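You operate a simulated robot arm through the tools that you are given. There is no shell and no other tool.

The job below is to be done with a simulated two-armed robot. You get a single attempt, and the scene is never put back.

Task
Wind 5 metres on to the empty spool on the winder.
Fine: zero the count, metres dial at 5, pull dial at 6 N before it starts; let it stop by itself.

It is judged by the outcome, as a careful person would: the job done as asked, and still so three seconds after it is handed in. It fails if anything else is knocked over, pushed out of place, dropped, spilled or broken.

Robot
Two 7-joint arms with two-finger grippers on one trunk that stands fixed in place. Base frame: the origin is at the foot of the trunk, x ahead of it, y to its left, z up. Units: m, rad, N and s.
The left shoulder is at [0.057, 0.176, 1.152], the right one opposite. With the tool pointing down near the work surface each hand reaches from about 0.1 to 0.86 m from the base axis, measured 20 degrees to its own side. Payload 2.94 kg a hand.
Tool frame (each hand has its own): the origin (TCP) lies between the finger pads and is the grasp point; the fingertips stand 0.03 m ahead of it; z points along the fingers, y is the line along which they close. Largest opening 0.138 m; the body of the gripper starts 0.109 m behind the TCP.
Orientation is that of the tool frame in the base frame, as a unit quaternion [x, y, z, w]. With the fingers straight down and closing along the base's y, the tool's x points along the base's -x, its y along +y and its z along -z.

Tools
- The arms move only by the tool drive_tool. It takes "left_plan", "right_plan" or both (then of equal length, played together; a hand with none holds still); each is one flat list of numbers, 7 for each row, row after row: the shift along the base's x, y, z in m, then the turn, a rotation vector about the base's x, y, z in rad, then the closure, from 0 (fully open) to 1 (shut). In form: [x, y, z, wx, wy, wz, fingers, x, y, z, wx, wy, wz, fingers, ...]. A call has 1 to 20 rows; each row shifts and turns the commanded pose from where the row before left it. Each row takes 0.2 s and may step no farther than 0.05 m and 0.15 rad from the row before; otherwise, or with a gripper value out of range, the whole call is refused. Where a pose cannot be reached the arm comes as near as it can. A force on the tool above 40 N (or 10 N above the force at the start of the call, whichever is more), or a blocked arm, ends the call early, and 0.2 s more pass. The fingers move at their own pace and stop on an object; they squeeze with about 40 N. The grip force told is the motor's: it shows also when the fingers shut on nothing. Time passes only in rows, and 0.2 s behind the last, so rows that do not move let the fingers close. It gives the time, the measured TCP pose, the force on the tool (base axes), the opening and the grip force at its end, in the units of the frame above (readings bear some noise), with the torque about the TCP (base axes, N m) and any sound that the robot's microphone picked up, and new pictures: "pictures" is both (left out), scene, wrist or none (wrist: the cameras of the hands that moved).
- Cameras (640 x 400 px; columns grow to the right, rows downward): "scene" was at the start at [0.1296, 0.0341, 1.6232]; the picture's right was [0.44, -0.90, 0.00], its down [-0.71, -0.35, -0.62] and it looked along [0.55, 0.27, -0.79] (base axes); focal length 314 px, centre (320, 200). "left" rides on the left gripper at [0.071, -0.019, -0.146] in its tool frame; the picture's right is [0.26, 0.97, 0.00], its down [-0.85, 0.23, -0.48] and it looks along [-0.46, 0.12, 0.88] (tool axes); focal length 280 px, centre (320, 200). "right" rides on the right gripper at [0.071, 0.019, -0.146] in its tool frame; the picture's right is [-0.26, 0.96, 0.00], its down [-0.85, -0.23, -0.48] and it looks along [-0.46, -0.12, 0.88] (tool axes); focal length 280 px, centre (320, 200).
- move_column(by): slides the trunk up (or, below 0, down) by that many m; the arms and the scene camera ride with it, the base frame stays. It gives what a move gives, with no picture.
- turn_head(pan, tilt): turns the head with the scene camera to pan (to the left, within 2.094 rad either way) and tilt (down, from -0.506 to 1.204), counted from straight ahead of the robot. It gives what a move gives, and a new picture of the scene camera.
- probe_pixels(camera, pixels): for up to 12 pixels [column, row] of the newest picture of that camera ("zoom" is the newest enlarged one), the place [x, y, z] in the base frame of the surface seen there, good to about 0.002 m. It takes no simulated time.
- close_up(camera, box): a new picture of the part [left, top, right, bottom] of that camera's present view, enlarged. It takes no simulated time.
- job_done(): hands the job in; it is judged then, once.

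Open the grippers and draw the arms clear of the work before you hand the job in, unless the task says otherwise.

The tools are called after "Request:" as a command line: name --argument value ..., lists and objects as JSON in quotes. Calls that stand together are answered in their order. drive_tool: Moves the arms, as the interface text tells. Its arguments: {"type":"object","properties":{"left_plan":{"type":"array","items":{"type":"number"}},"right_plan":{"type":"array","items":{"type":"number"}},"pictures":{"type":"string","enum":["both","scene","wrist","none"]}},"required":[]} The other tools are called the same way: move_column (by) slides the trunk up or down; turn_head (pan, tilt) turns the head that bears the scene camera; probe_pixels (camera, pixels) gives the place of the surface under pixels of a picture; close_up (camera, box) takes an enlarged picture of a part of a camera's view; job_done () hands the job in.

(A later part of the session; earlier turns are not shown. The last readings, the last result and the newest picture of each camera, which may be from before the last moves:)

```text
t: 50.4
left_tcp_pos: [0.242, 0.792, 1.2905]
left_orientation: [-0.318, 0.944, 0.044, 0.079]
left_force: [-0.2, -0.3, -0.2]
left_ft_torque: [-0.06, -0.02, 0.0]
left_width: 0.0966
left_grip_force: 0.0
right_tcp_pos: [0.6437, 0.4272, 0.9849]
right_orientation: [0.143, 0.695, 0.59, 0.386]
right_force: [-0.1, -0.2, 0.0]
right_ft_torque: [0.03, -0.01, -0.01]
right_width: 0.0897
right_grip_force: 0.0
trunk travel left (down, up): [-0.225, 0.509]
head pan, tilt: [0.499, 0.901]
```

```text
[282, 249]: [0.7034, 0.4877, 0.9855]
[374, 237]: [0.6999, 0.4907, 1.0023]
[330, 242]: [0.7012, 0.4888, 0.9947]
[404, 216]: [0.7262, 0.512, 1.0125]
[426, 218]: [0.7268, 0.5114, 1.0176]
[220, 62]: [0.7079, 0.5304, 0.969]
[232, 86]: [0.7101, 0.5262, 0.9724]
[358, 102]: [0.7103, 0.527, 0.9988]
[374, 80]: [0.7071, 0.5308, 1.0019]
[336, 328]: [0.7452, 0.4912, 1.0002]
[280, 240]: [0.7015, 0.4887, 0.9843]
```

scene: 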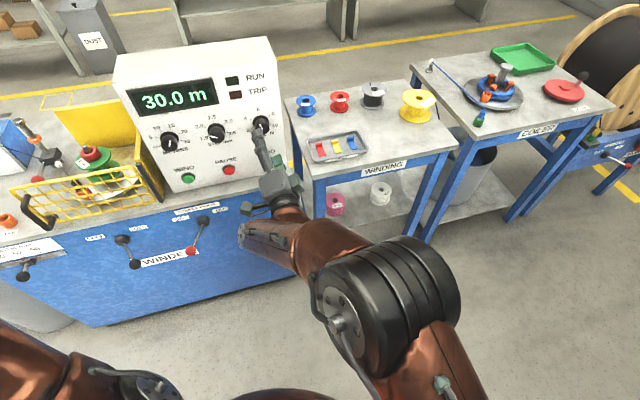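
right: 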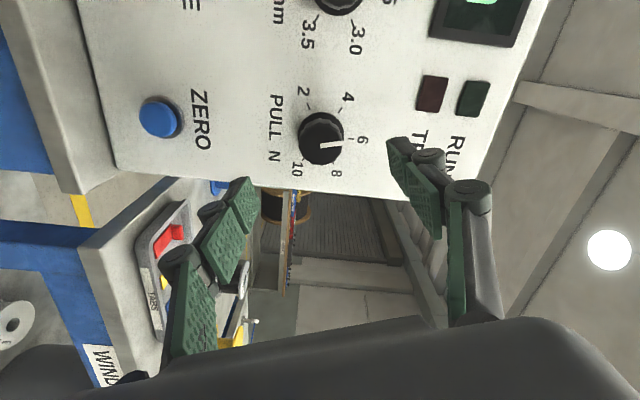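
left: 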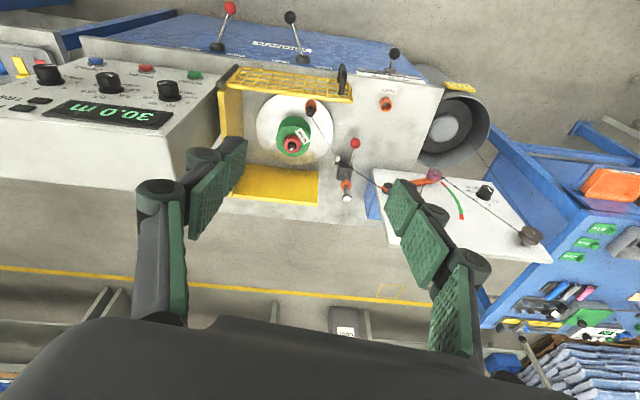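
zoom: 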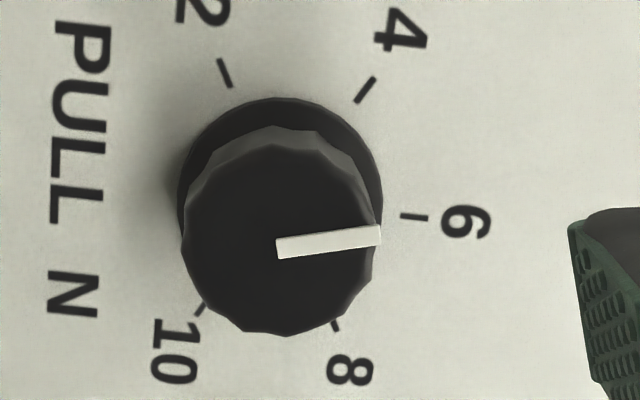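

The pointer is about 13° short of 6 (≈5.6), so some slip occurred. I roll the hand back 60° in free space, then I'll regrasp and make a small correction.

Request:
drive_tool --right_plan '[0, 0, 0, -0.1058, -0.1058, 0, 0.35, 0, 0, 0, -0.1058, -0.1058, 0, 0.35, 0, 0, 0, -0.1058, -0.1058, 0, 0.35, 0, 0, 0, -0.1058, -0.1058, 0, 0.35, 0, 0, 0, -0.1058, -0.1058, 0, 0.35, 0, 0, 0, -0.1058, -0.1058, 0, 0.35]' --pictures "wrist"

```text
t: 51.8
left_tcp_pos: [0.2412, 0.792, 1.2909]
left_orientation: [-0.319, 0.943, 0.044, 0.079]
left_force: [-0.4, 0.4, 0.5]
left_ft_torque: [0.0, 0.03, 0.0]
left_width: 0.0966
left_grip_force: 0.0
right_tcp_pos: [0.644, 0.4245, 0.9845]
right_orientation: [-0.172, 0.688, 0.361, 0.605]
right_force: [-0.3, -0.1, 0.2]
right_ft_torque: [0.01, 0.03, -0.02]
right_width: 0.09
right_grip_force: 0.1
trunk travel left (down, up): [-0.225, 0.509]
head pan, tilt: [0.499, 0.901]
```

right: 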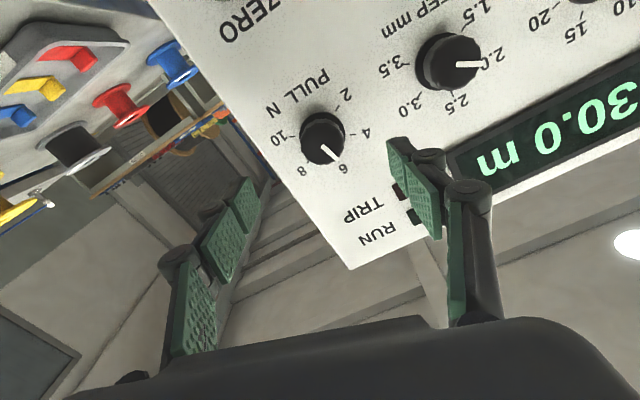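

The hand is at roll 17°, aligned. I advance slightly deeper than before and close on the knob.

Request:
drive_tool --right_plan '[0.0181, 0.0186, 0, 0, 0, 0, 0.35, 0.0181, 0.0186, 0, 0, 0, 0, 0.35, 0.0181, 0.0186, 0, 0, 0, 0, 0.35, 0, 0, 0, 0, 0, 0, 0.6, 0, 0, 0, 0, 0, 0, 0.75, 0, 0, 0, 0, 0, 0, 0.9, 0, 0, 0, 0, 0, 0, 1.0, 0, 0, 0, 0, 0, 0, 1.0]' --pictures "wrist"

Request:
close_up --camera "right" --box '[250, 90, 400, 240]'

```text
t: 53.6
left_tcp_pos: [0.2411, 0.7914, 1.2915]
left_orientation: [-0.319, 0.943, 0.044, 0.079]
left_force: [0.3, 0.7, -0.4]
left_ft_torque: [0.03, 0.01, -0.01]
left_width: 0.0967
left_grip_force: 0.0
right_tcp_pos: [0.697, 0.4815, 0.9847]
right_orientation: [-0.172, 0.689, 0.36, 0.605]
right_force: [1.7, 1.1, 0.5]
right_ft_torque: [-0.01, -0.03, 0.04]
right_width: 0.0374
right_grip_force: 39.1
trunk travel left (down, up): [-0.225, 0.509]
head pan, tilt: [0.499, 0.901]
```

right: 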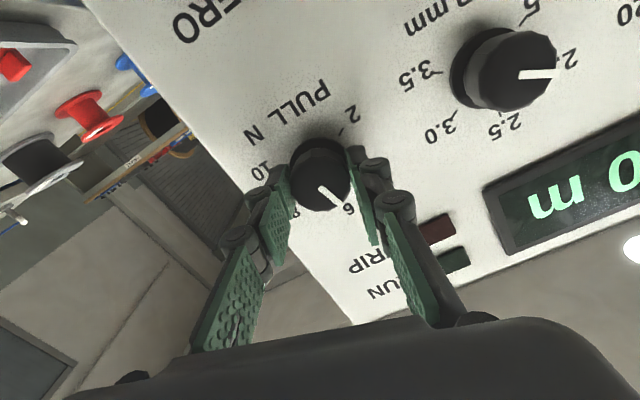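

```text
2.67 times, centred on (325, 165) of right
```

zoom: 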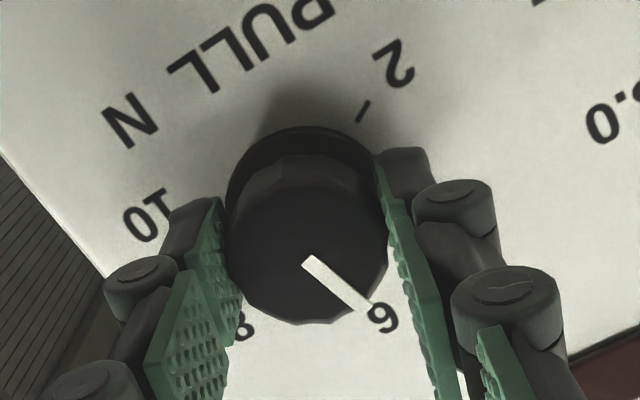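

Gripped at 39 N. I turn +14° clockwise and check the pointer while holding.

Request:
drive_tool --right_plan '[0, 0, 0, 0.0442, 0.0442, 0, 1.0, 0, 0, 0, 0.0442, 0.0442, 0, 1.0, 0, 0, 0, 0.0442, 0.0442, 0, 1.0, 0, 0, 0, 0.0442, 0.0442, 0, 1.0, 0, 0, 0, 0, 0, 0, 1.0]' --pictures "wrist"

Request:
close_up --camera "right" --box '[250, 90, 400, 240]'

```text
t: 54.8
left_tcp_pos: [0.2412, 0.7914, 1.2911]
left_orientation: [-0.319, 0.944, 0.044, 0.078]
left_force: [-0.3, 0.2, 0.6]
left_ft_torque: [0.0, -0.01, 0.02]
left_width: 0.0965
left_grip_force: 0.0
right_tcp_pos: [0.6971, 0.4826, 0.9841]
right_orientation: [-0.084, 0.705, 0.435, 0.554]
right_force: [1.6, 6.3, 1.1]
right_ft_torque: [-0.06, 0.06, 0.27]
right_width: 0.0372
right_grip_force: 44.6
trunk travel left (down, up): [-0.225, 0.509]
head pan, tilt: [0.499, 0.901]
```

right: 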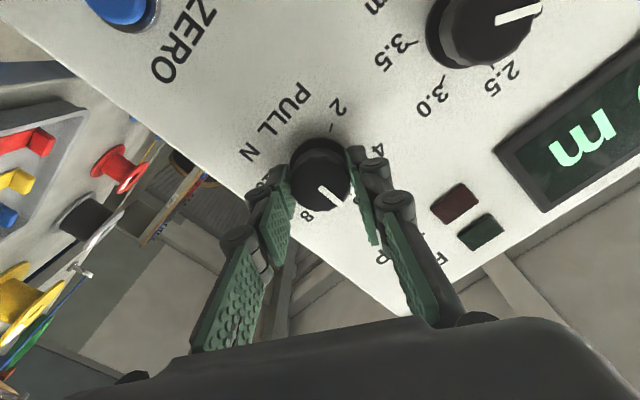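

```text
2.67 times, centred on (325, 165) of right
```

zoom: 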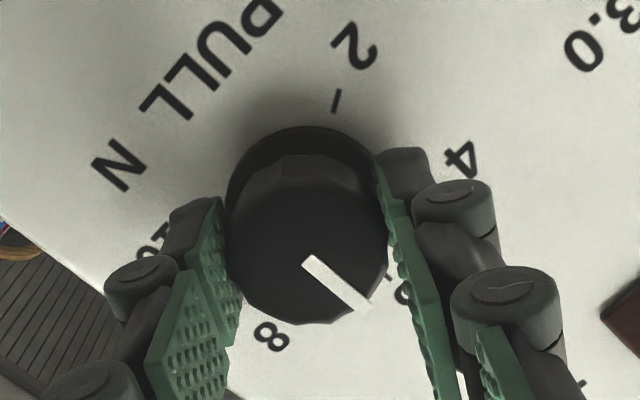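

The pointer moved with the fingers. I probe its ends to check the angle.

Request:
probe_pixels --camera "zoom" --pixels '[[308, 260], [364, 304], [336, 281], [320, 270], [350, 293]]'

```text
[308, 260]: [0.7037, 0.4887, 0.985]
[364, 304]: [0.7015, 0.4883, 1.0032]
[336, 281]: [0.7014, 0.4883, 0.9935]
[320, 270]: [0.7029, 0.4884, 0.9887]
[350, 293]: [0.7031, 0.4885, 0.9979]
```

It's within about 3° of 6. I add a 3° nudge to allow for relaxation, then release, withdraw and read again.

Request:
drive_tool --right_plan '[0, 0, 0, 0.018, 0.018, 0, 1.0, 0, 0, 0, 0.018, 0.018, 0, 1.0, 0, 0, 0, 0, 0, 0, 1.0, 0, 0, 0, 0, 0, 0, 0.7, 0, 0, 0, 0, 0, 0, 0.5, 0, 0, 0, 0, 0, 0, 0.4, 0, 0, 0, 0, 0, 0, 0.35, 0, 0, 0, 0, 0, 0, 0.35, -0.0178, -0.0178, 0, 0, 0, 0, 0.35, -0.0178, -0.0178, 0, 0, 0, 0, 0.35, -0.0178, -0.0178, 0, 0, 0, 0, 0.35]' --pictures "both"

Request:
close_up --camera "right" --box '[270, 90, 390, 180]'

```text
t: 57.2
left_tcp_pos: [0.2401, 0.7905, 1.2902]
left_orientation: [-0.319, 0.943, 0.044, 0.079]
left_force: [-1.5, 0.3, -0.2]
left_ft_torque: [0.03, -0.01, -0.04]
left_width: 0.0965
left_grip_force: 0.0
right_tcp_pos: [0.6441, 0.4271, 0.9853]
right_orientation: [-0.065, 0.707, 0.448, 0.544]
right_force: [-1.3, 0.2, -0.1]
right_ft_torque: [-0.01, -0.01, 0.02]
right_width: 0.0899
right_grip_force: 0.1
trunk travel left (down, up): [-0.225, 0.509]
head pan, tilt: [0.499, 0.901]
```

scene: 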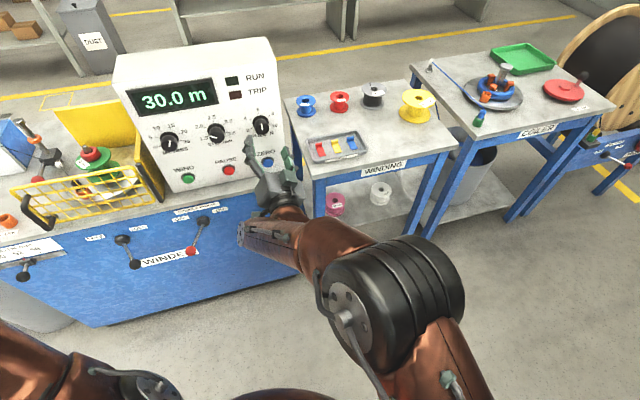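
right: 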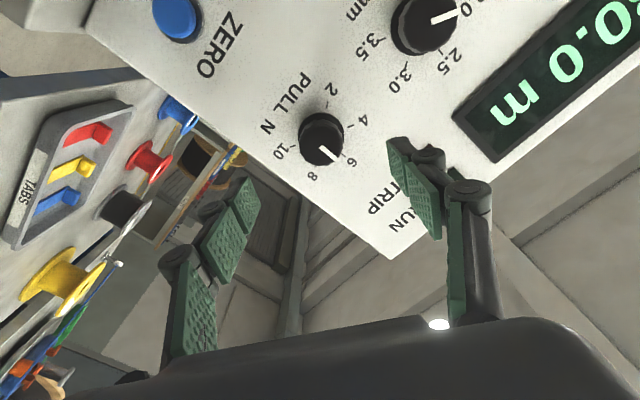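

```text
4.44 times, centred on (330, 135) of right
```

zoom: 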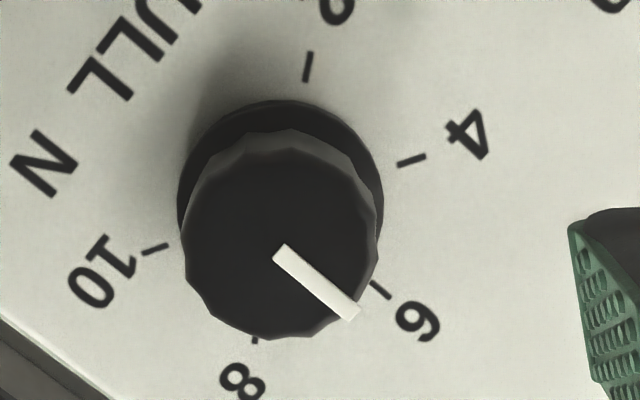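

The mark lines up with the 6 tick (both about 39–40° in the zoom), so PULL is at 6. Next I slide the right hand sideways at safe distance to the METRES dial.

Request:
drive_tool --right_plan '[-0.028, 0.0277, 0, 0, 0, 0, 0.35, -0.028, 0.0277, 0, 0, 0, 0, 0.35, -0.028, 0.0277, 0, 0, 0, 0, 0.35, -0.028, 0.0277, 0, 0, 0, 0, 0.35, -0.028, 0.0277, 0, 0, 0, 0, 0.35, -0.028, 0.0277, 0, 0, 0, 0, 0.35]' --pictures "both"

```text
t: 58.6
left_tcp_pos: [0.2393, 0.7921, 1.2913]
left_orientation: [-0.319, 0.944, 0.044, 0.079]
left_force: [0.3, 0.0, -0.4]
left_ft_torque: [-0.04, 0.0, 0.03]
left_width: 0.0965
left_grip_force: 0.1
right_tcp_pos: [0.4759, 0.5757, 0.993]
right_orientation: [-0.067, 0.707, 0.449, 0.543]
right_force: [-0.2, 0.9, -0.1]
right_ft_torque: [0.04, 0.02, 0.03]
right_width: 0.0897
right_grip_force: 0.1
right hand out of reach, approached as far as the arm can: row 6
trunk travel left (down, up): [-0.225, 0.509]
head pan, tilt: [0.499, 0.901]
```

scene: 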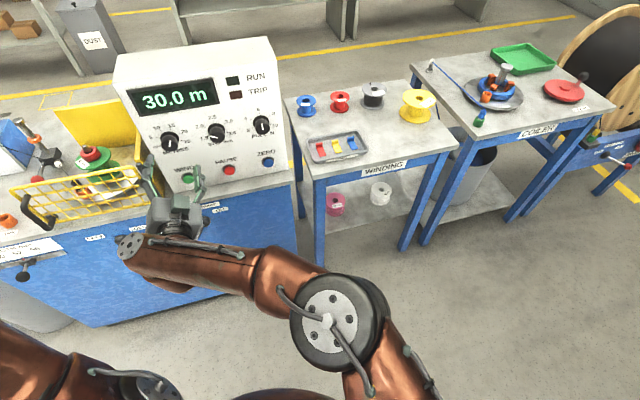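
right: 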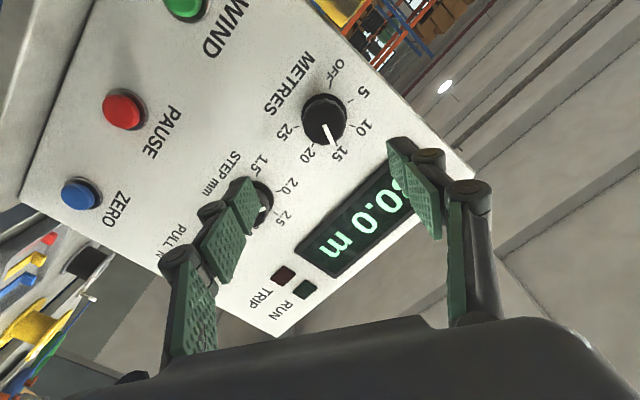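

Nearly there: the METRES dial is centred ahead and the pose is slightly limited. I try the remaining small shift forward and sideways.

Request:
drive_tool --right_plan '[0.005, 0.0135, -0.004, 0, 0, 0, 0.35, 0.005, 0.0135, -0.004, 0, 0, 0, 0.35]' --pictures "none"

```text
t: 59.2
left_tcp_pos: [0.2411, 0.7926, 1.2901]
left_orientation: [-0.319, 0.943, 0.044, 0.077]
left_force: [0.9, -0.7, -0.2]
left_ft_torque: [0.0, 0.02, 0.0]
left_width: 0.0962
left_grip_force: 0.1
right_tcp_pos: [0.4834, 0.5777, 0.9942]
right_orientation: [-0.065, 0.707, 0.448, 0.543]
right_force: [-0.7, 0.0, -1.0]
right_ft_torque: [0.0, -0.04, 0.0]
right_width: 0.0898
right_grip_force: 0.0
right hand out of reach, approached as far as the arm can: row 1, 2
trunk travel left (down, up): [-0.225, 0.509]
head pan, tilt: [0.499, 0.901]
```

A joint limit holds it. Lowering the trunk helped before, so I lower it another 0.1 m and lift the hand back to dial height.

Request:
move_column --by -0.1

Request:
drive_tool --right_plan '[-0.005, 0.006, 0.03, 0, 0, 0, 0.35, -0.005, 0.006, 0.03, 0, 0, 0, 0.35, 0.003, 0.004, 0.03, 0, 0, 0, 0.35]' --pictures "both"

```text
t: 60.5
left_tcp_pos: [0.2402, 0.7911, 1.1916]
left_orientation: [-0.319, 0.943, 0.044, 0.079]
left_force: [0.1, 0.3, -0.1]
left_ft_torque: [0.01, -0.05, -0.01]
left_width: 0.0966
left_grip_force: 0.1
right_tcp_pos: [0.4833, 0.5769, 0.8951]
right_orientation: [-0.067, 0.707, 0.448, 0.543]
right_force: [0.4, -1.1, 0.3]
right_ft_torque: [-0.01, 0.01, -0.03]
right_width: 0.0897
right_grip_force: 0.1
trunk travel left (down, up): [-0.125, 0.609]
head pan, tilt: [0.499, 0.901]
```

```text
t: 61.3
left_tcp_pos: [0.2405, 0.7901, 1.1923]
left_orientation: [-0.318, 0.944, 0.043, 0.079]
left_force: [0.3, -0.5, 1.0]
left_ft_torque: [0.01, -0.02, 0.02]
left_width: 0.0966
left_grip_force: 0.2
right_tcp_pos: [0.4752, 0.5905, 0.9855]
right_orientation: [-0.067, 0.706, 0.448, 0.544]
right_force: [0.1, 0.0, -0.4]
right_ft_torque: [0.0, -0.01, -0.04]
right_width: 0.0896
right_grip_force: 0.0
trunk travel left (down, up): [-0.125, 0.609]
head pan, tilt: [0.499, 0.901]
```

scene: 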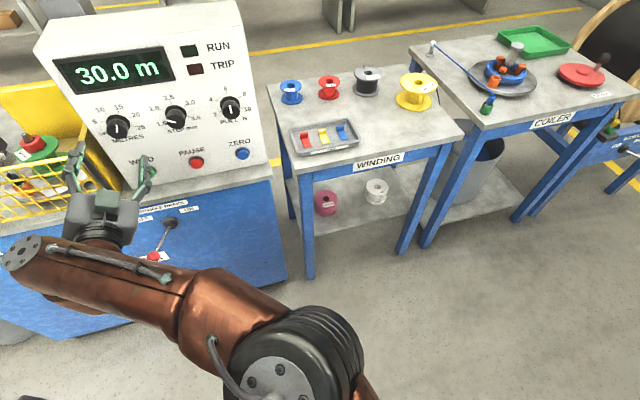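
right: 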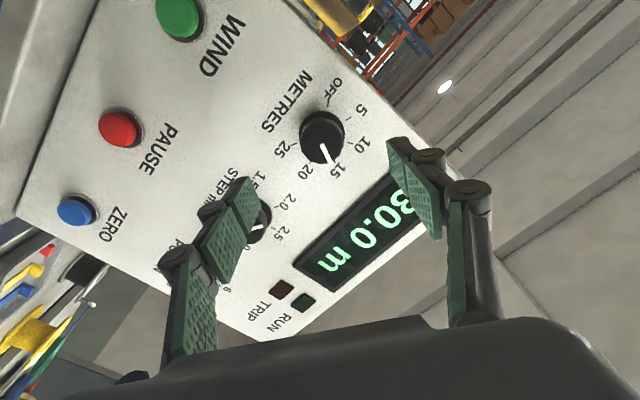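

On target at (0.4752, 0.5905, 0.9855). I pre-roll +15° more and advance onto the METRES knob with fingers open.

Request:
drive_tool --right_plan '[0.0005, 0.0005, 0, 0.0925, 0.0925, 0, 0.35, 0.0005, 0.0005, 0, 0.0925, 0.0925, 0, 0.35]' --pictures "none"

Request:
drive_tool --right_plan '[0.0183, 0.0183, 0, 0, 0, 0, 0.35, 0.0183, 0.0183, 0, 0, 0, 0, 0.35, 0.0183, 0.0183, 0, 0, 0, 0, 0.35]' --pictures "both"

```text
t: 61.9
left_tcp_pos: [0.2413, 0.792, 1.1903]
left_orientation: [-0.319, 0.944, 0.044, 0.079]
left_force: [0.0, 0.2, -0.1]
left_ft_torque: [0.0, -0.02, 0.01]
left_width: 0.0963
left_grip_force: 0.2
right_tcp_pos: [0.4764, 0.5936, 0.9848]
right_orientation: [0.027, 0.709, 0.517, 0.479]
right_force: [-0.4, 0.8, 0.0]
right_ft_torque: [-0.02, 0.0, 0.03]
right_width: 0.0894
right_grip_force: 0.1
trunk travel left (down, up): [-0.125, 0.609]
head pan, tilt: [0.499, 0.901]
```

```text
t: 62.7
left_tcp_pos: [0.2411, 0.7902, 1.1918]
left_orientation: [-0.318, 0.944, 0.045, 0.08]
left_force: [-1.3, -0.3, 0.3]
left_ft_torque: [0.03, 0.02, 0.02]
left_width: 0.0966
left_grip_force: 0.1
right_tcp_pos: [0.5129, 0.6095, 0.9905]
right_orientation: [0.026, 0.709, 0.517, 0.479]
right_force: [0.9, 0.7, 0.2]
right_ft_torque: [0.0, 0.0, 0.02]
right_width: 0.0898
right_grip_force: 0.1
right hand out of reach, approached as far as the arm can: row 1, 2, 3
trunk travel left (down, up): [-0.125, 0.609]
head pan, tilt: [0.499, 0.901]
```

scene: 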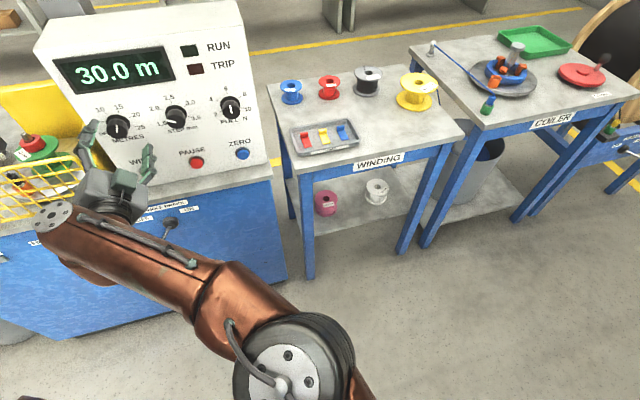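
right: 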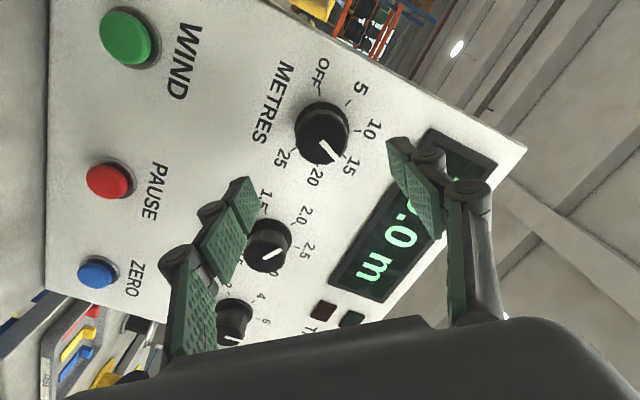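

The hand is again limited, drifting right 14 mm (TCP 0.513, 0.610). I back off slightly, lower the trunk another 0.1 m and retry.

Request:
drive_tool --right_plan '[-0.0183, -0.0183, 0, 0, 0, 0, 0.35]' --pictures "none"

Request:
move_column --by -0.1

Request:
drive_tool --right_plan '[-0.006, 0.006, 0.035, 0, 0, 0, 0.35, -0.006, 0.006, 0.035, 0, 0, 0, 0.35, 0, 0, 0.025, 0, 0, 0, 0.35]' --pictures "none"

```text
t: 63.1
left_tcp_pos: [0.2402, 0.7917, 1.1912]
left_orientation: [-0.318, 0.944, 0.044, 0.079]
left_force: [-0.1, 0.4, 0.3]
left_ft_torque: [-0.01, 0.0, -0.01]
left_width: 0.0969
left_grip_force: 0.1
right_tcp_pos: [0.4942, 0.5908, 0.9911]
right_orientation: [0.026, 0.709, 0.516, 0.479]
right_force: [-0.1, -0.8, 0.8]
right_ft_torque: [-0.02, 0.0, 0.0]
right_width: 0.0898
right_grip_force: 0.1
trunk travel left (down, up): [-0.125, 0.609]
head pan, tilt: [0.499, 0.901]
```

```text
t: 64.5
left_tcp_pos: [0.2808, 0.7911, 1.0832]
left_orientation: [-0.317, 0.946, 0.057, 0.045]
left_force: [-0.6, -1.0, 0.2]
left_ft_torque: [0.01, -0.07, 0.01]
left_width: 0.0963
left_grip_force: 0.1
right_tcp_pos: [0.4935, 0.5926, 0.8924]
right_orientation: [0.025, 0.709, 0.517, 0.48]
right_force: [-0.1, -0.8, 0.2]
right_ft_torque: [0.0, 0.02, 0.01]
right_width: 0.0897
right_grip_force: 0.0
trunk travel left (down, up): [-0.025, 0.709]
head pan, tilt: [0.499, 0.901]
```

```text
t: 65.3
left_tcp_pos: [0.2833, 0.7922, 1.0826]
left_orientation: [-0.318, 0.946, 0.057, 0.044]
left_force: [-0.2, -0.1, -0.2]
left_ft_torque: [0.02, 0.0, -0.04]
left_width: 0.0964
left_grip_force: 0.0
right_tcp_pos: [0.4828, 0.6047, 0.9852]
right_orientation: [0.025, 0.71, 0.516, 0.48]
right_force: [-0.3, 0.5, 0.2]
right_ft_torque: [0.04, -0.02, 0.01]
right_width: 0.0897
right_grip_force: 0.1
trunk travel left (down, up): [-0.025, 0.709]
head pan, tilt: [0.499, 0.901]
```

The right hand now reaches (0.483, 0.605, 0.985), but the left hand shifted 4 cm during the last lowering, so something of the left arm may be touching. I look that way at once.

Request:
turn_head --pan 1.2 --tilt 0.9

Request:
drive_tool --left_plan '[0, 0, 0, 0, 0, 0, 0.3]' --pictures "wrist"

```text
t: 66.3
left_tcp_pos: [0.2839, 0.7913, 1.0815]
left_orientation: [-0.318, 0.946, 0.056, 0.043]
left_force: [-0.6, 0.0, -0.4]
left_ft_torque: [-0.03, -0.01, 0.0]
left_width: 0.0965
left_grip_force: 0.0
right_tcp_pos: [0.4834, 0.6048, 0.9851]
right_orientation: [0.026, 0.709, 0.516, 0.48]
right_force: [0.4, 0.6, 0.0]
right_ft_torque: [-0.01, -0.03, -0.03]
right_width: 0.0895
right_grip_force: 0.1
trunk travel left (down, up): [-0.025, 0.709]
head pan, tilt: [1.201, 0.901]
```

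scene: 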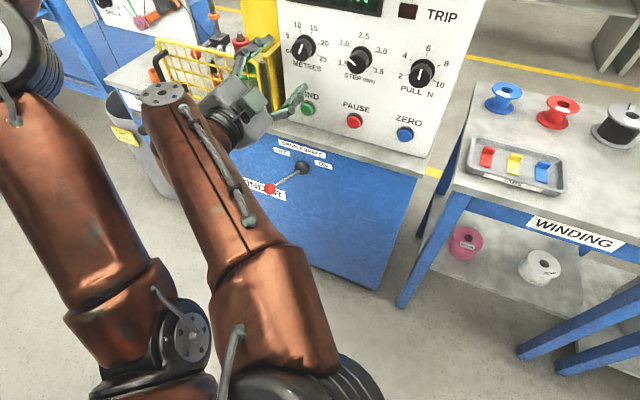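

```text
t: 66.7
left_tcp_pos: [0.2833, 0.791, 1.0826]
left_orientation: [-0.317, 0.946, 0.056, 0.044]
left_force: [-0.3, -0.3, -0.5]
left_ft_torque: [0.04, 0.0, 0.01]
left_width: 0.0961
left_grip_force: 0.0
right_tcp_pos: [0.4824, 0.6039, 0.985]
right_orientation: [0.027, 0.71, 0.515, 0.48]
right_force: [-0.6, -0.4, 0.7]
right_ft_torque: [-0.01, 0.05, -0.02]
right_width: 0.0897
right_grip_force: 0.1
trunk travel left (down, up): [-0.025, 0.709]
head pan, tilt: [1.201, 0.901]
```

left: 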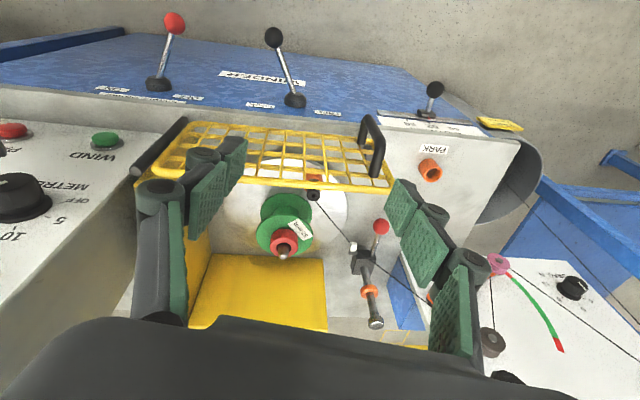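

The machine looks untouched in both views. I probe the left elbow, forearm and right arm to see whether the arms touch each other.

Request:
probe_pixels --camera "scene" --pixels '[[20, 60], [60, 130], [100, 230], [140, 290], [185, 335], [210, 375], [160, 110], [230, 220], [270, 300], [215, 300], [330, 380], [235, 375]]'

Request:
turn_head --pan 1.7 --tilt 0.8

```text
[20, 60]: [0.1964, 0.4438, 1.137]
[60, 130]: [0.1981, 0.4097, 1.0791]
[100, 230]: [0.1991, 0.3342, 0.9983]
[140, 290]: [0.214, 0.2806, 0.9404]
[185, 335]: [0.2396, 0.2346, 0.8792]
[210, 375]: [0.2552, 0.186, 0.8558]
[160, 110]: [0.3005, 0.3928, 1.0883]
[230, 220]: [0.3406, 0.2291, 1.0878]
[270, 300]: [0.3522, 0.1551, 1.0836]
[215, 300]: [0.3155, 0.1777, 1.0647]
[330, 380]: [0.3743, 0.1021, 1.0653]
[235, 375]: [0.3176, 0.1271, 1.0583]
```

```text
t: 67.7
left_tcp_pos: [0.2839, 0.7909, 1.0825]
left_orientation: [-0.317, 0.946, 0.056, 0.044]
left_force: [-0.6, 0.4, 0.2]
left_ft_torque: [-0.01, 0.0, 0.03]
left_width: 0.0966
left_grip_force: 0.0
right_tcp_pos: [0.4827, 0.6056, 0.9847]
right_orientation: [0.026, 0.709, 0.516, 0.48]
right_force: [-0.2, 0.2, 0.3]
right_ft_torque: [0.01, 0.0, 0.02]
right_width: 0.0897
right_grip_force: 0.1
trunk travel left (down, up): [-0.025, 0.709]
head pan, tilt: [1.7, 0.799]
```

scene: 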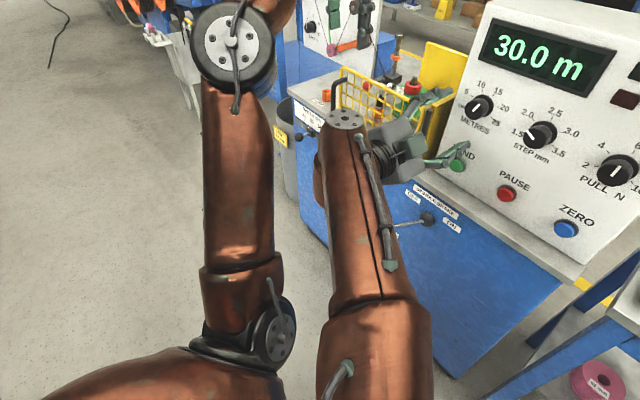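

The arms are clear of each other (floor visible between them at about 300,200) and of the machine; the left arm just re-settled its elbow. I advance the right hand onto the METRES knob.

Request:
drive_tool --right_plan '[0.0163, 0.0145, 0, 0, 0, 0, 0.35, 0.0163, 0.0145, 0, 0, 0, 0, 0.35, 0.0163, 0.0145, 0, 0, 0, 0, 0.35]' --pictures "both"

```text
t: 68.5
left_tcp_pos: [0.2827, 0.7932, 1.0826]
left_orientation: [-0.317, 0.946, 0.056, 0.044]
left_force: [-0.6, 0.8, 0.8]
left_ft_torque: [0.03, -0.01, 0.02]
left_width: 0.0967
left_grip_force: 0.0
right_tcp_pos: [0.5203, 0.6278, 0.9852]
right_orientation: [0.025, 0.71, 0.515, 0.48]
right_force: [-0.5, 0.8, -0.6]
right_ft_torque: [0.0, 0.03, 0.0]
right_width: 0.0896
right_grip_force: 0.0
right hand out of reach, approached as far as the arm can: row 2, 3
trunk travel left (down, up): [-0.025, 0.709]
head pan, tilt: [1.7, 0.799]
```

scene: 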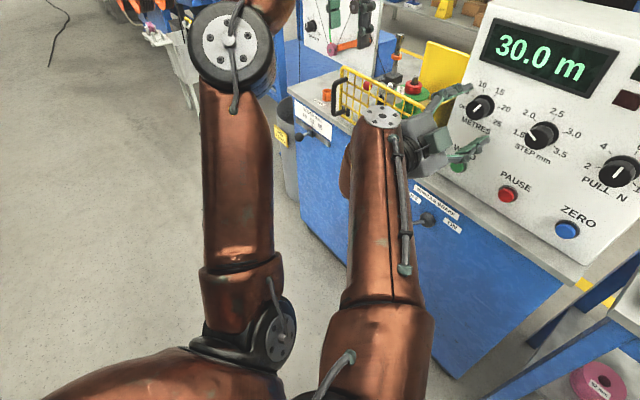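
right: 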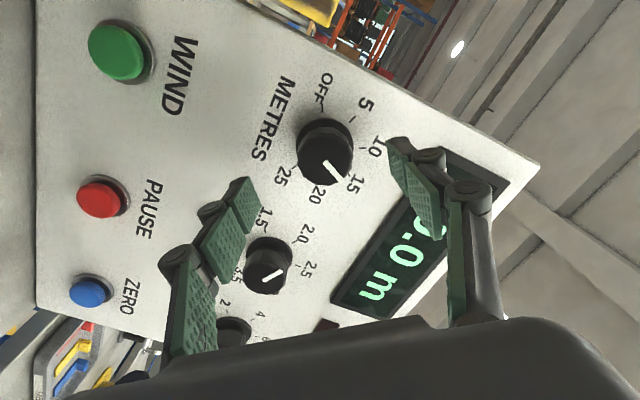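

The hand is 2 cm short (p≈0.064, 6 mm right of the axis). Yawing the hand slightly to the left brings the wrist back toward reach, so I yaw 8° and advance the rest.

Request:
drive_tool --right_plan '[0, 0, 0, 0, 0, 0.07, 0.35, 0, 0, 0, 0, 0, 0.07, 0.35, 0.003, 0.011, 0, 0, 0, 0, 0.35, 0.006, 0.01, 0, 0, 0, 0, 0.35]' --pictures "wrist"

```text
t: 69.5
left_tcp_pos: [0.2832, 0.7927, 1.082]
left_orientation: [-0.317, 0.946, 0.056, 0.043]
left_force: [-1.2, -0.3, -0.7]
left_ft_torque: [-0.03, -0.01, -0.04]
left_width: 0.0967
left_grip_force: 0.0
right_tcp_pos: [0.5303, 0.6489, 0.9848]
right_orientation: [-0.024, 0.71, 0.548, 0.442]
right_force: [0.4, -1.0, 0.1]
right_ft_torque: [0.01, 0.01, 0.0]
right_width: 0.0899
right_grip_force: 0.0
trunk travel left (down, up): [-0.025, 0.709]
head pan, tilt: [1.7, 0.799]
```

right: 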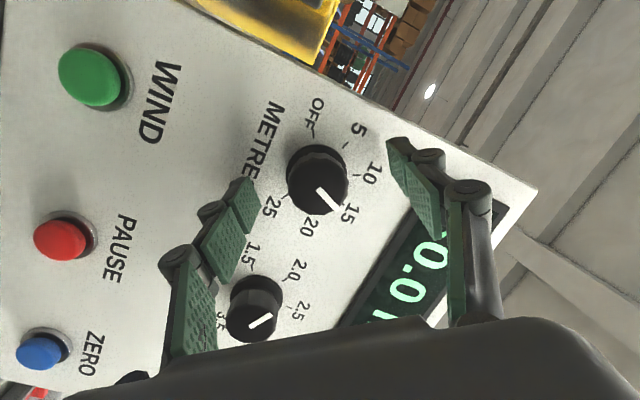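

The hand reached the knob: TCP (0.530, 0.649, 0.985), p≈0.042. I shift 3 mm right to centre on the axis and close on the METRES knob.

Request:
drive_tool --right_plan '[0.002, -0.0022, 0, 0, 0, 0, 0.35, 0, 0, 0, 0, 0, 0, 0.6, 0, 0, 0, 0, 0, 0, 0.75, 0, 0, 0, 0, 0, 0, 0.9, 0, 0, 0, 0, 0, 0, 1.0, 0, 0, 0, 0, 0, 0, 1.0]' --pictures "both"

Request:
close_up --camera "right" --box '[250, 90, 400, 240]'

```text
t: 70.9
left_tcp_pos: [0.2847, 0.7929, 1.0816]
left_orientation: [-0.318, 0.945, 0.057, 0.042]
left_force: [-0.1, -0.2, -0.6]
left_ft_torque: [-0.03, 0.01, 0.01]
left_width: 0.0965
left_grip_force: 0.0
right_tcp_pos: [0.5314, 0.6474, 0.9839]
right_orientation: [-0.024, 0.71, 0.548, 0.441]
right_force: [-0.9, -2.9, -7.6]
right_ft_torque: [-0.23, 0.22, -0.62]
right_width: 0.0382
right_grip_force: 39.8
trunk travel left (down, up): [-0.025, 0.709]
head pan, tilt: [1.7, 0.799]
```

scene: 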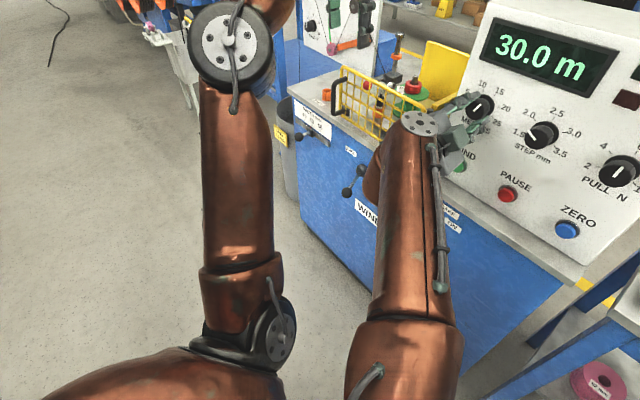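
right: 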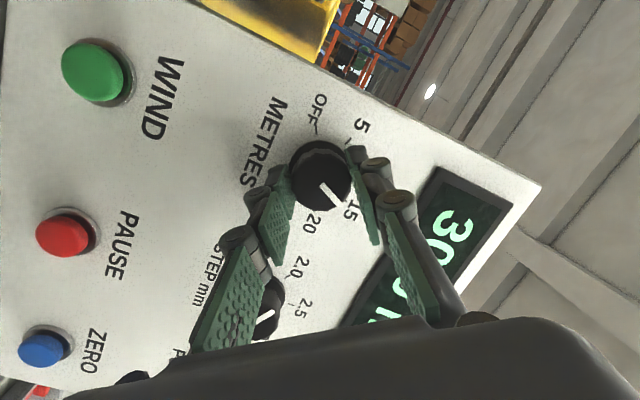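

```text
2.67 times, centred on (325, 165) of right
```

zoom: 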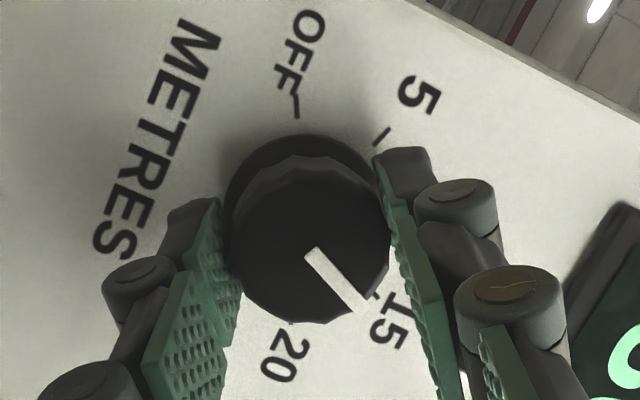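

Gripped at width 0.038. I turn counter-clockwise about 48° first and check.

Request:
drive_tool --right_plan '[0, 0, 0, -0.085, -0.085, 0, 1.0, 0, 0, 0, -0.085, -0.085, 0, 1.0, 0, 0, 0, -0.085, -0.085, 0, 1.0, 0, 0, 0, -0.085, -0.085, 0, 1.0, 0, 0, 0, -0.085, -0.085, 0, 1.0, 0, 0, 0, -0.085, -0.085, 0, 1.0, 0, 0, 0, -0.085, -0.085, 0, 1.0]' --pictures "wrist"

Request:
close_up --camera "right" --box '[250, 90, 400, 240]'

```text
t: 72.5
left_tcp_pos: [0.2832, 0.7955, 1.0816]
left_orientation: [-0.316, 0.946, 0.053, 0.043]
left_force: [0.7, 0.0, -0.4]
left_ft_torque: [0.01, 0.03, 0.01]
left_width: 0.0968
left_grip_force: 0.0
right_tcp_pos: [0.5328, 0.6465, 0.9881]
right_orientation: [-0.313, 0.679, 0.288, 0.598]
right_force: [-20.5, -4.7, -20.6]
right_ft_torque: [-0.78, 0.79, -0.69]
right_width: 0.038
right_grip_force: 44.7
right hand out of reach, approached as far as the arm can: row 6
trunk travel left (down, up): [-0.025, 0.709]
head pan, tilt: [1.7, 0.799]
```

right: 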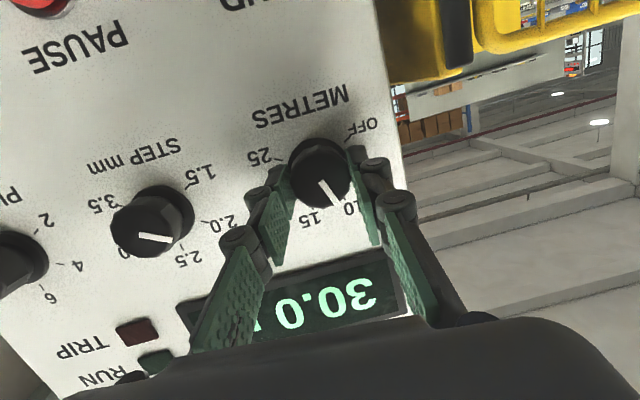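

```text
2.67 times, centred on (325, 165) of right
```

zoom: 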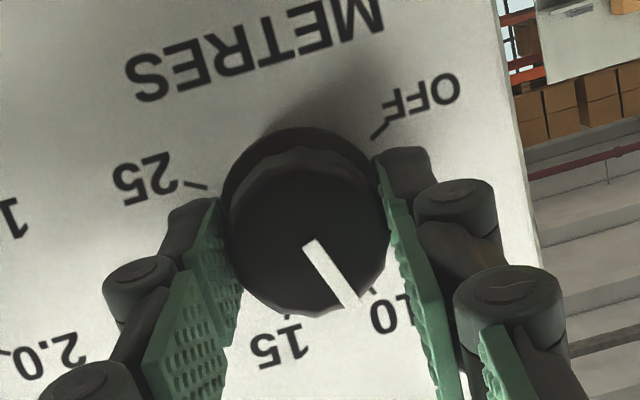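

The pointer moved to near 10; side force has grown to ~29 N and the roll limit is near. I release, back out, and roll the hand forward again for another turn.

Request:
drive_tool --right_plan '[0, 0, -0.001, 0, 0, 0, 0.8, 0, 0, 0, 0, 0, 0, 0.6, 0, 0, 0, 0, 0, 0, 0.4, 0, 0, 0, 0, 0, 0, 0.35, 0, 0, 0, 0, 0, 0, 0.35, -0.012, -0.016, 0, 0, 0, 0, 0.35, -0.012, -0.016, 0, 0, 0, 0, 0.35]' --pictures "wrist"

Request:
close_up --camera "right" --box '[250, 70, 400, 220]'

```text
t: 74.1
left_tcp_pos: [0.2852, 0.7919, 1.0825]
left_orientation: [-0.316, 0.946, 0.054, 0.042]
left_force: [0.3, -0.3, -0.2]
left_ft_torque: [-0.03, 0.03, -0.03]
left_width: 0.0968
left_grip_force: 0.1
right_tcp_pos: [0.5124, 0.6064, 0.998]
right_orientation: [-0.306, 0.678, 0.29, 0.602]
right_force: [0.4, -0.8, 0.1]
right_ft_torque: [-0.02, -0.02, 0.02]
right_width: 0.0896
right_grip_force: 0.0
trunk travel left (down, up): [-0.025, 0.709]
head pan, tilt: [1.7, 0.799]
```

right: 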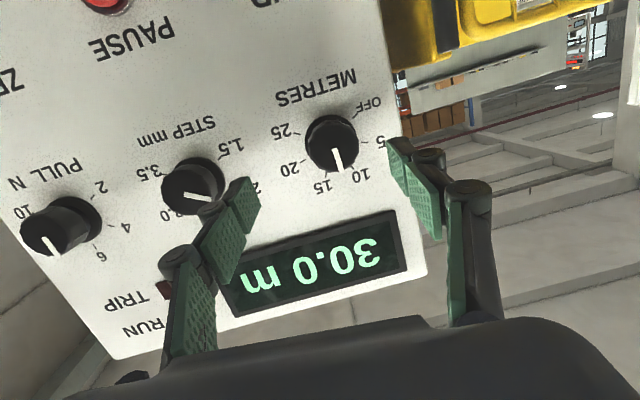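

```text
2.67 times, centred on (325, 145) of right
```

zoom: 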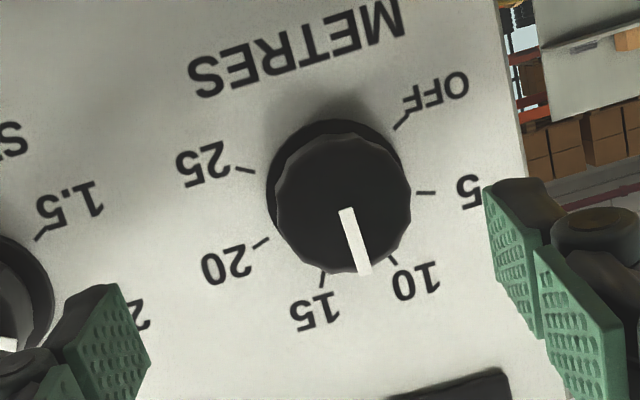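

The pointer is now about midway between 15 and 10 (≈−2°), so I need ~70° more counter-clockwise. I roll the hand back clockwise in free space and re-centre on the dial.

Request:
drive_tool --right_plan '[0, 0, -0.002, 0.085, 0.085, 0, 0.35, 0, 0, -0.002, 0.085, 0.085, 0, 0.35, 0, 0, -0.002, 0.085, 0.085, 0, 0.35, 0, 0, -0.002, 0.085, 0.085, 0, 0.35, 0, 0, -0.002, 0.085, 0.085, 0, 0.35, 0, 0, -0.002, 0.085, 0.085, 0, 0.35, 0, 0, -0.001, 0.085, 0.085, 0, 0.35]' --pictures "wrist"

```text
t: 75.7
left_tcp_pos: [0.2844, 0.8006, 1.0772]
left_orientation: [-0.318, 0.946, 0.053, 0.042]
left_force: [0.7, -0.8, -0.4]
left_ft_torque: [0.02, 0.07, 0.01]
left_width: 0.0965
left_grip_force: 0.1
right_tcp_pos: [0.5107, 0.6149, 0.9752]
right_orientation: [-0.024, 0.712, 0.546, 0.441]
right_force: [0.1, -0.4, -0.3]
right_ft_torque: [0.02, 0.0, 0.01]
right_width: 0.0896
right_grip_force: 0.1
trunk travel left (down, up): [-0.025, 0.709]
head pan, tilt: [1.7, 0.799]
```

right: 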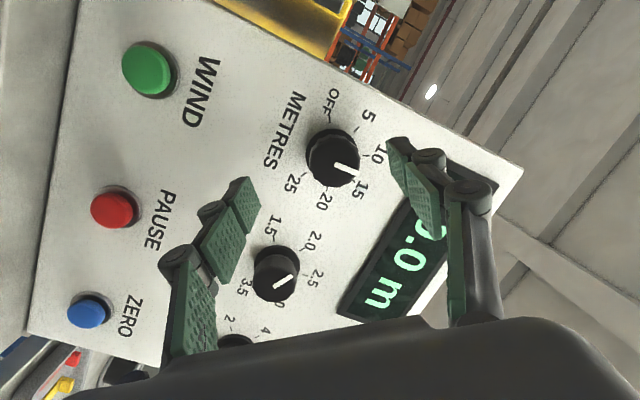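

The orientation is restored. I try rolling 26° further clockwise so that the next counter-clockwise turn has more travel.

Request:
drive_tool --right_plan '[0, 0.002, 0.003, 0.106, 0.106, 0, 0.35, 0, 0.002, 0.003, 0.106, 0.106, 0, 0.35, 0, 0.002, 0.003, 0.106, 0.106, 0, 0.35]' --pictures "wrist"

```text
t: 76.5
left_tcp_pos: [0.2851, 0.7984, 1.0767]
left_orientation: [-0.317, 0.946, 0.053, 0.041]
left_force: [0.3, -0.5, -1.0]
left_ft_torque: [-0.02, 0.05, 0.04]
left_width: 0.0966
left_grip_force: 0.0
right_tcp_pos: [0.5126, 0.6194, 0.9827]
right_orientation: [0.134, 0.677, 0.648, 0.323]
right_force: [-0.7, -0.1, -0.2]
right_ft_torque: [0.0, -0.02, 0.0]
right_width: 0.0897
right_grip_force: 0.2
trunk travel left (down, up): [-0.025, 0.709]
head pan, tilt: [1.7, 0.799]
```

right: 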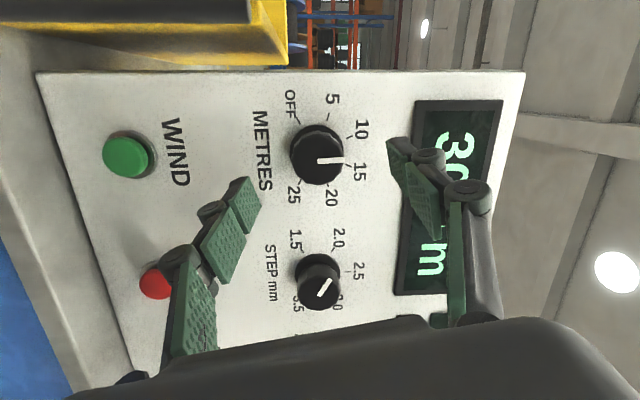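

The hand is rolled to about 78° with fingers above and below the knob. I advance the last 3.5 cm, centred on the axis.

Request:
drive_tool --right_plan '[0.0105, 0.014, 0.001, 0, 0, 0, 0.35, 0.0105, 0.014, 0.001, 0, 0, 0, 0.35]' --pictures "wrist"

```text
t: 77.1
left_tcp_pos: [0.2832, 0.7852, 1.089]
left_orientation: [-0.317, 0.946, 0.059, 0.044]
left_force: [-1.1, -0.1, -0.2]
left_ft_torque: [0.0, -0.05, 0.01]
left_width: 0.0967
left_grip_force: 0.0
right_tcp_pos: [0.5344, 0.6359, 0.9956]
right_orientation: [0.135, 0.672, 0.652, 0.323]
right_force: [0.5, 0.0, -0.1]
right_ft_torque: [-0.05, 0.02, 0.04]
right_width: 0.0893
right_grip_force: 0.1
trunk travel left (down, up): [-0.025, 0.709]
head pan, tilt: [1.7, 0.799]
```

right: 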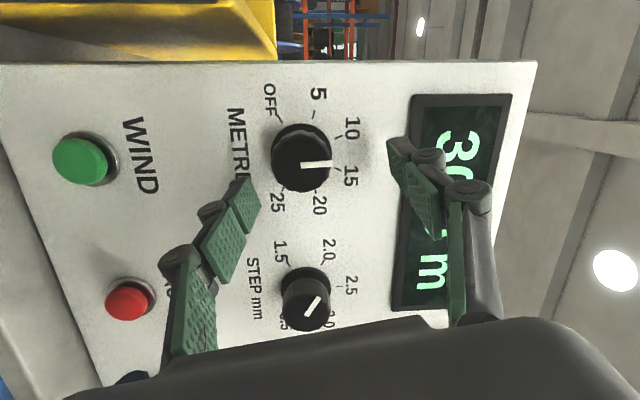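

The trunk sways a little after moves; I let it settle one step and read the pose again.

Request:
drive_tool --right_plan '[0, 0, 0, 0, 0, 0, 0.35, 0, 0, 0, 0, 0, 0, 0.35, 0, 0, 0, 0, 0, 0, 0.35]' --pictures "none"

```text
t: 77.9
left_tcp_pos: [0.2835, 0.7892, 1.0843]
left_orientation: [-0.317, 0.946, 0.058, 0.043]
left_force: [0.2, 0.1, 0.3]
left_ft_torque: [0.03, 0.0, 0.0]
left_width: 0.0964
left_grip_force: 0.0
right_tcp_pos: [0.5348, 0.6407, 0.9935]
right_orientation: [0.133, 0.674, 0.651, 0.323]
right_force: [0.6, -0.1, -0.3]
right_ft_torque: [0.0, 0.0, -0.03]
right_width: 0.0897
right_grip_force: 0.0
trunk travel left (down, up): [-0.025, 0.709]
head pan, tilt: [1.7, 0.799]
```

The TCP is at (0.535, 0.641, 0.9935), 9 mm too high. I correct it and settle.

Request:
drive_tool --right_plan '[-0.001, 0.005, -0.0085, 0, 0, 0, 0.35, 0, 0, 0, 0, 0, 0, 0.35, 0, 0, 0, 0, 0, 0, 0.35]' --pictures "wrist"

```text
t: 78.7
left_tcp_pos: [0.2835, 0.7958, 1.0831]
left_orientation: [-0.318, 0.945, 0.055, 0.043]
left_force: [-0.1, -0.3, -0.8]
left_ft_torque: [-0.02, 0.0, 0.03]
left_width: 0.0967
left_grip_force: 0.1
right_tcp_pos: [0.5327, 0.6501, 0.983]
right_orientation: [0.133, 0.675, 0.65, 0.324]
right_force: [-0.1, 0.1, 0.4]
right_ft_torque: [0.02, 0.0, 0.03]
right_width: 0.0897
right_grip_force: 0.0
trunk travel left (down, up): [-0.025, 0.709]
head pan, tilt: [1.7, 0.799]
```

right: 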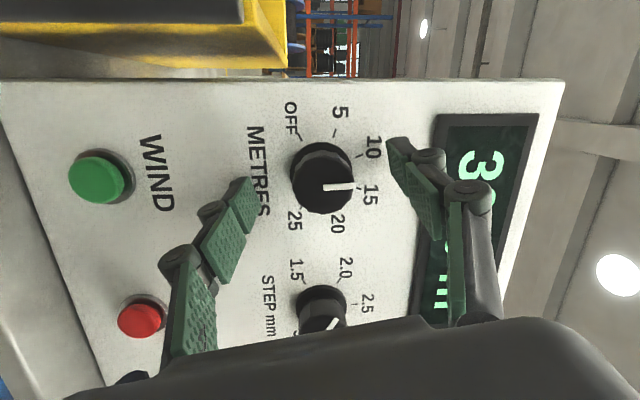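

Well centred: (0.5327, 0.6501, 0.983). I close on the knob.

Request:
drive_tool --right_plan '[0, 0, 0, 0, 0, 0, 0.6, 0, 0, 0, 0, 0, 0, 0.75, 0, 0, 0, 0, 0, 0, 0.9, 0, 0, 0, 0, 0, 0, 1.0, 0, 0, 0, 0, 0, 0, 1.0, 0, 0, 0, 0, 0, 0, 1.0]' --pictures "wrist"

Request:
close_up --camera "right" --box '[250, 90, 400, 240]'

```text
t: 80.1
left_tcp_pos: [0.2818, 0.7942, 1.0827]
left_orientation: [-0.318, 0.946, 0.054, 0.043]
left_force: [0.3, 0.4, -0.3]
left_ft_torque: [0.0, 0.01, 0.0]
left_width: 0.0967
left_grip_force: 0.0
right_tcp_pos: [0.5293, 0.6488, 0.9831]
right_orientation: [0.132, 0.676, 0.649, 0.323]
right_force: [-6.9, 8.8, 9.0]
right_ft_torque: [-0.48, 0.48, 1.0]
right_width: 0.038
right_grip_force: 45.6
trunk travel left (down, up): [-0.025, 0.709]
head pan, tilt: [1.7, 0.799]
```

right: 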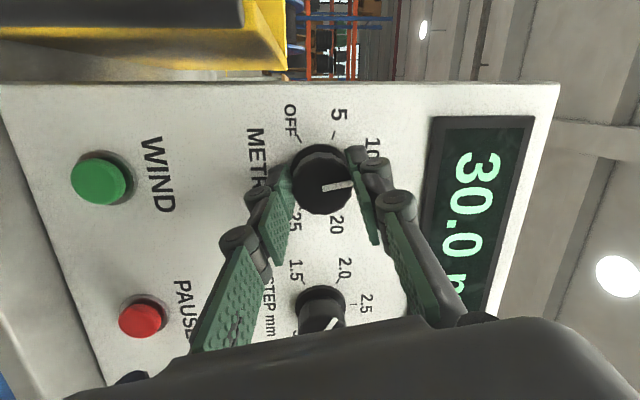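

```text
2.67 times, centred on (325, 165) of right
```

zoom: 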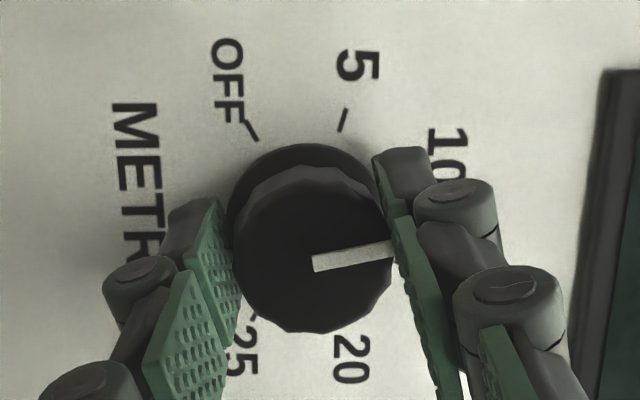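

Closing squared the knob's facets to the pads. Now I turn counter-clockwise about 60° and check on the way.

Request:
drive_tool --right_plan '[0, 0, 0, -0.0825, -0.0825, 0, 1.0, 0, 0, 0, -0.0825, -0.0825, 0, 1.0, 0, 0, 0, -0.0825, -0.0825, 0, 1.0, 0, 0, 0, -0.0825, -0.0825, 0, 1.0, 0, 0, 0, -0.0825, -0.0825, 0, 1.0, 0, 0, 0, -0.0825, -0.0825, 0, 1.0, 0, 0, 0, -0.0825, -0.0825, 0, 1.0, 0, 0, 0, -0.0825, -0.0825, 0, 1.0, 0, 0, 0, -0.0825, -0.0825, 0, 1.0]' --pictures "wrist"

Request:
close_up --camera "right" --box '[250, 90, 400, 240]'

```text
t: 82.1
left_tcp_pos: [0.2838, 0.7942, 1.0815]
left_orientation: [-0.317, 0.946, 0.056, 0.041]
left_force: [0.6, -0.4, -0.7]
left_ft_torque: [0.05, 0.03, -0.02]
left_width: 0.0968
left_grip_force: 0.0
right_tcp_pos: [0.5333, 0.6476, 0.9841]
right_orientation: [-0.233, 0.703, 0.368, 0.563]
right_force: [-16.6, -9.5, -26.4]
right_ft_torque: [-0.62, 0.49, -0.92]
right_width: 0.0383
right_grip_force: 44.8
right hand out of reach, approached as far as the arm can: row 9
trunk travel left (down, up): [-0.025, 0.709]
head pan, tilt: [1.7, 0.799]
```

right: 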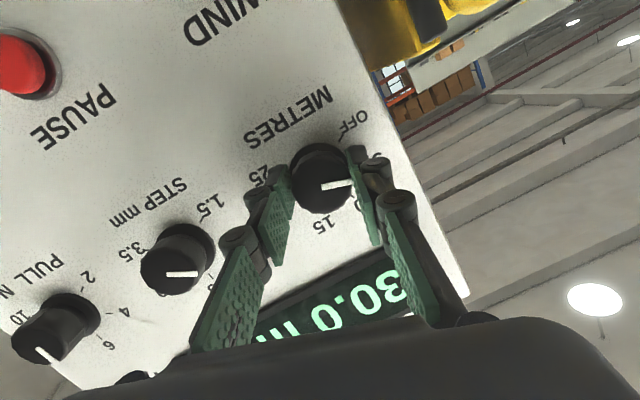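

```text
2.67 times, centred on (325, 165) of right
```

zoom: 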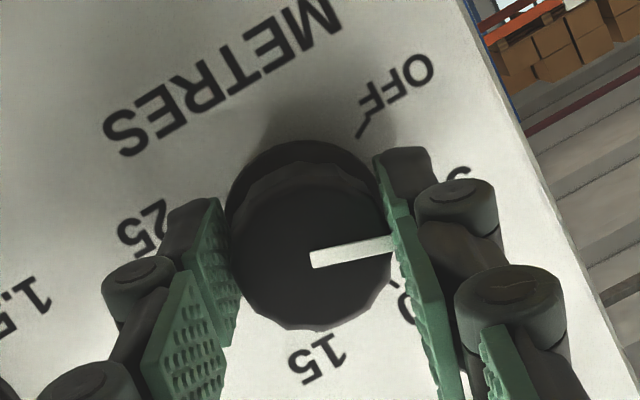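

The knob followed without slip, pointer now past 10 toward 5. I probe the mark for the angle.

Request:
probe_pixels --camera "zoom" --pixels '[[316, 260], [335, 256], [352, 252], [370, 248], [386, 244]]'

```text
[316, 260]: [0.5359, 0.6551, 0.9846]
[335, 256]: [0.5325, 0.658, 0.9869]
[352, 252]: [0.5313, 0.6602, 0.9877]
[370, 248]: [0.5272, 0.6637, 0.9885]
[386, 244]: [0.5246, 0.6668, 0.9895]
```

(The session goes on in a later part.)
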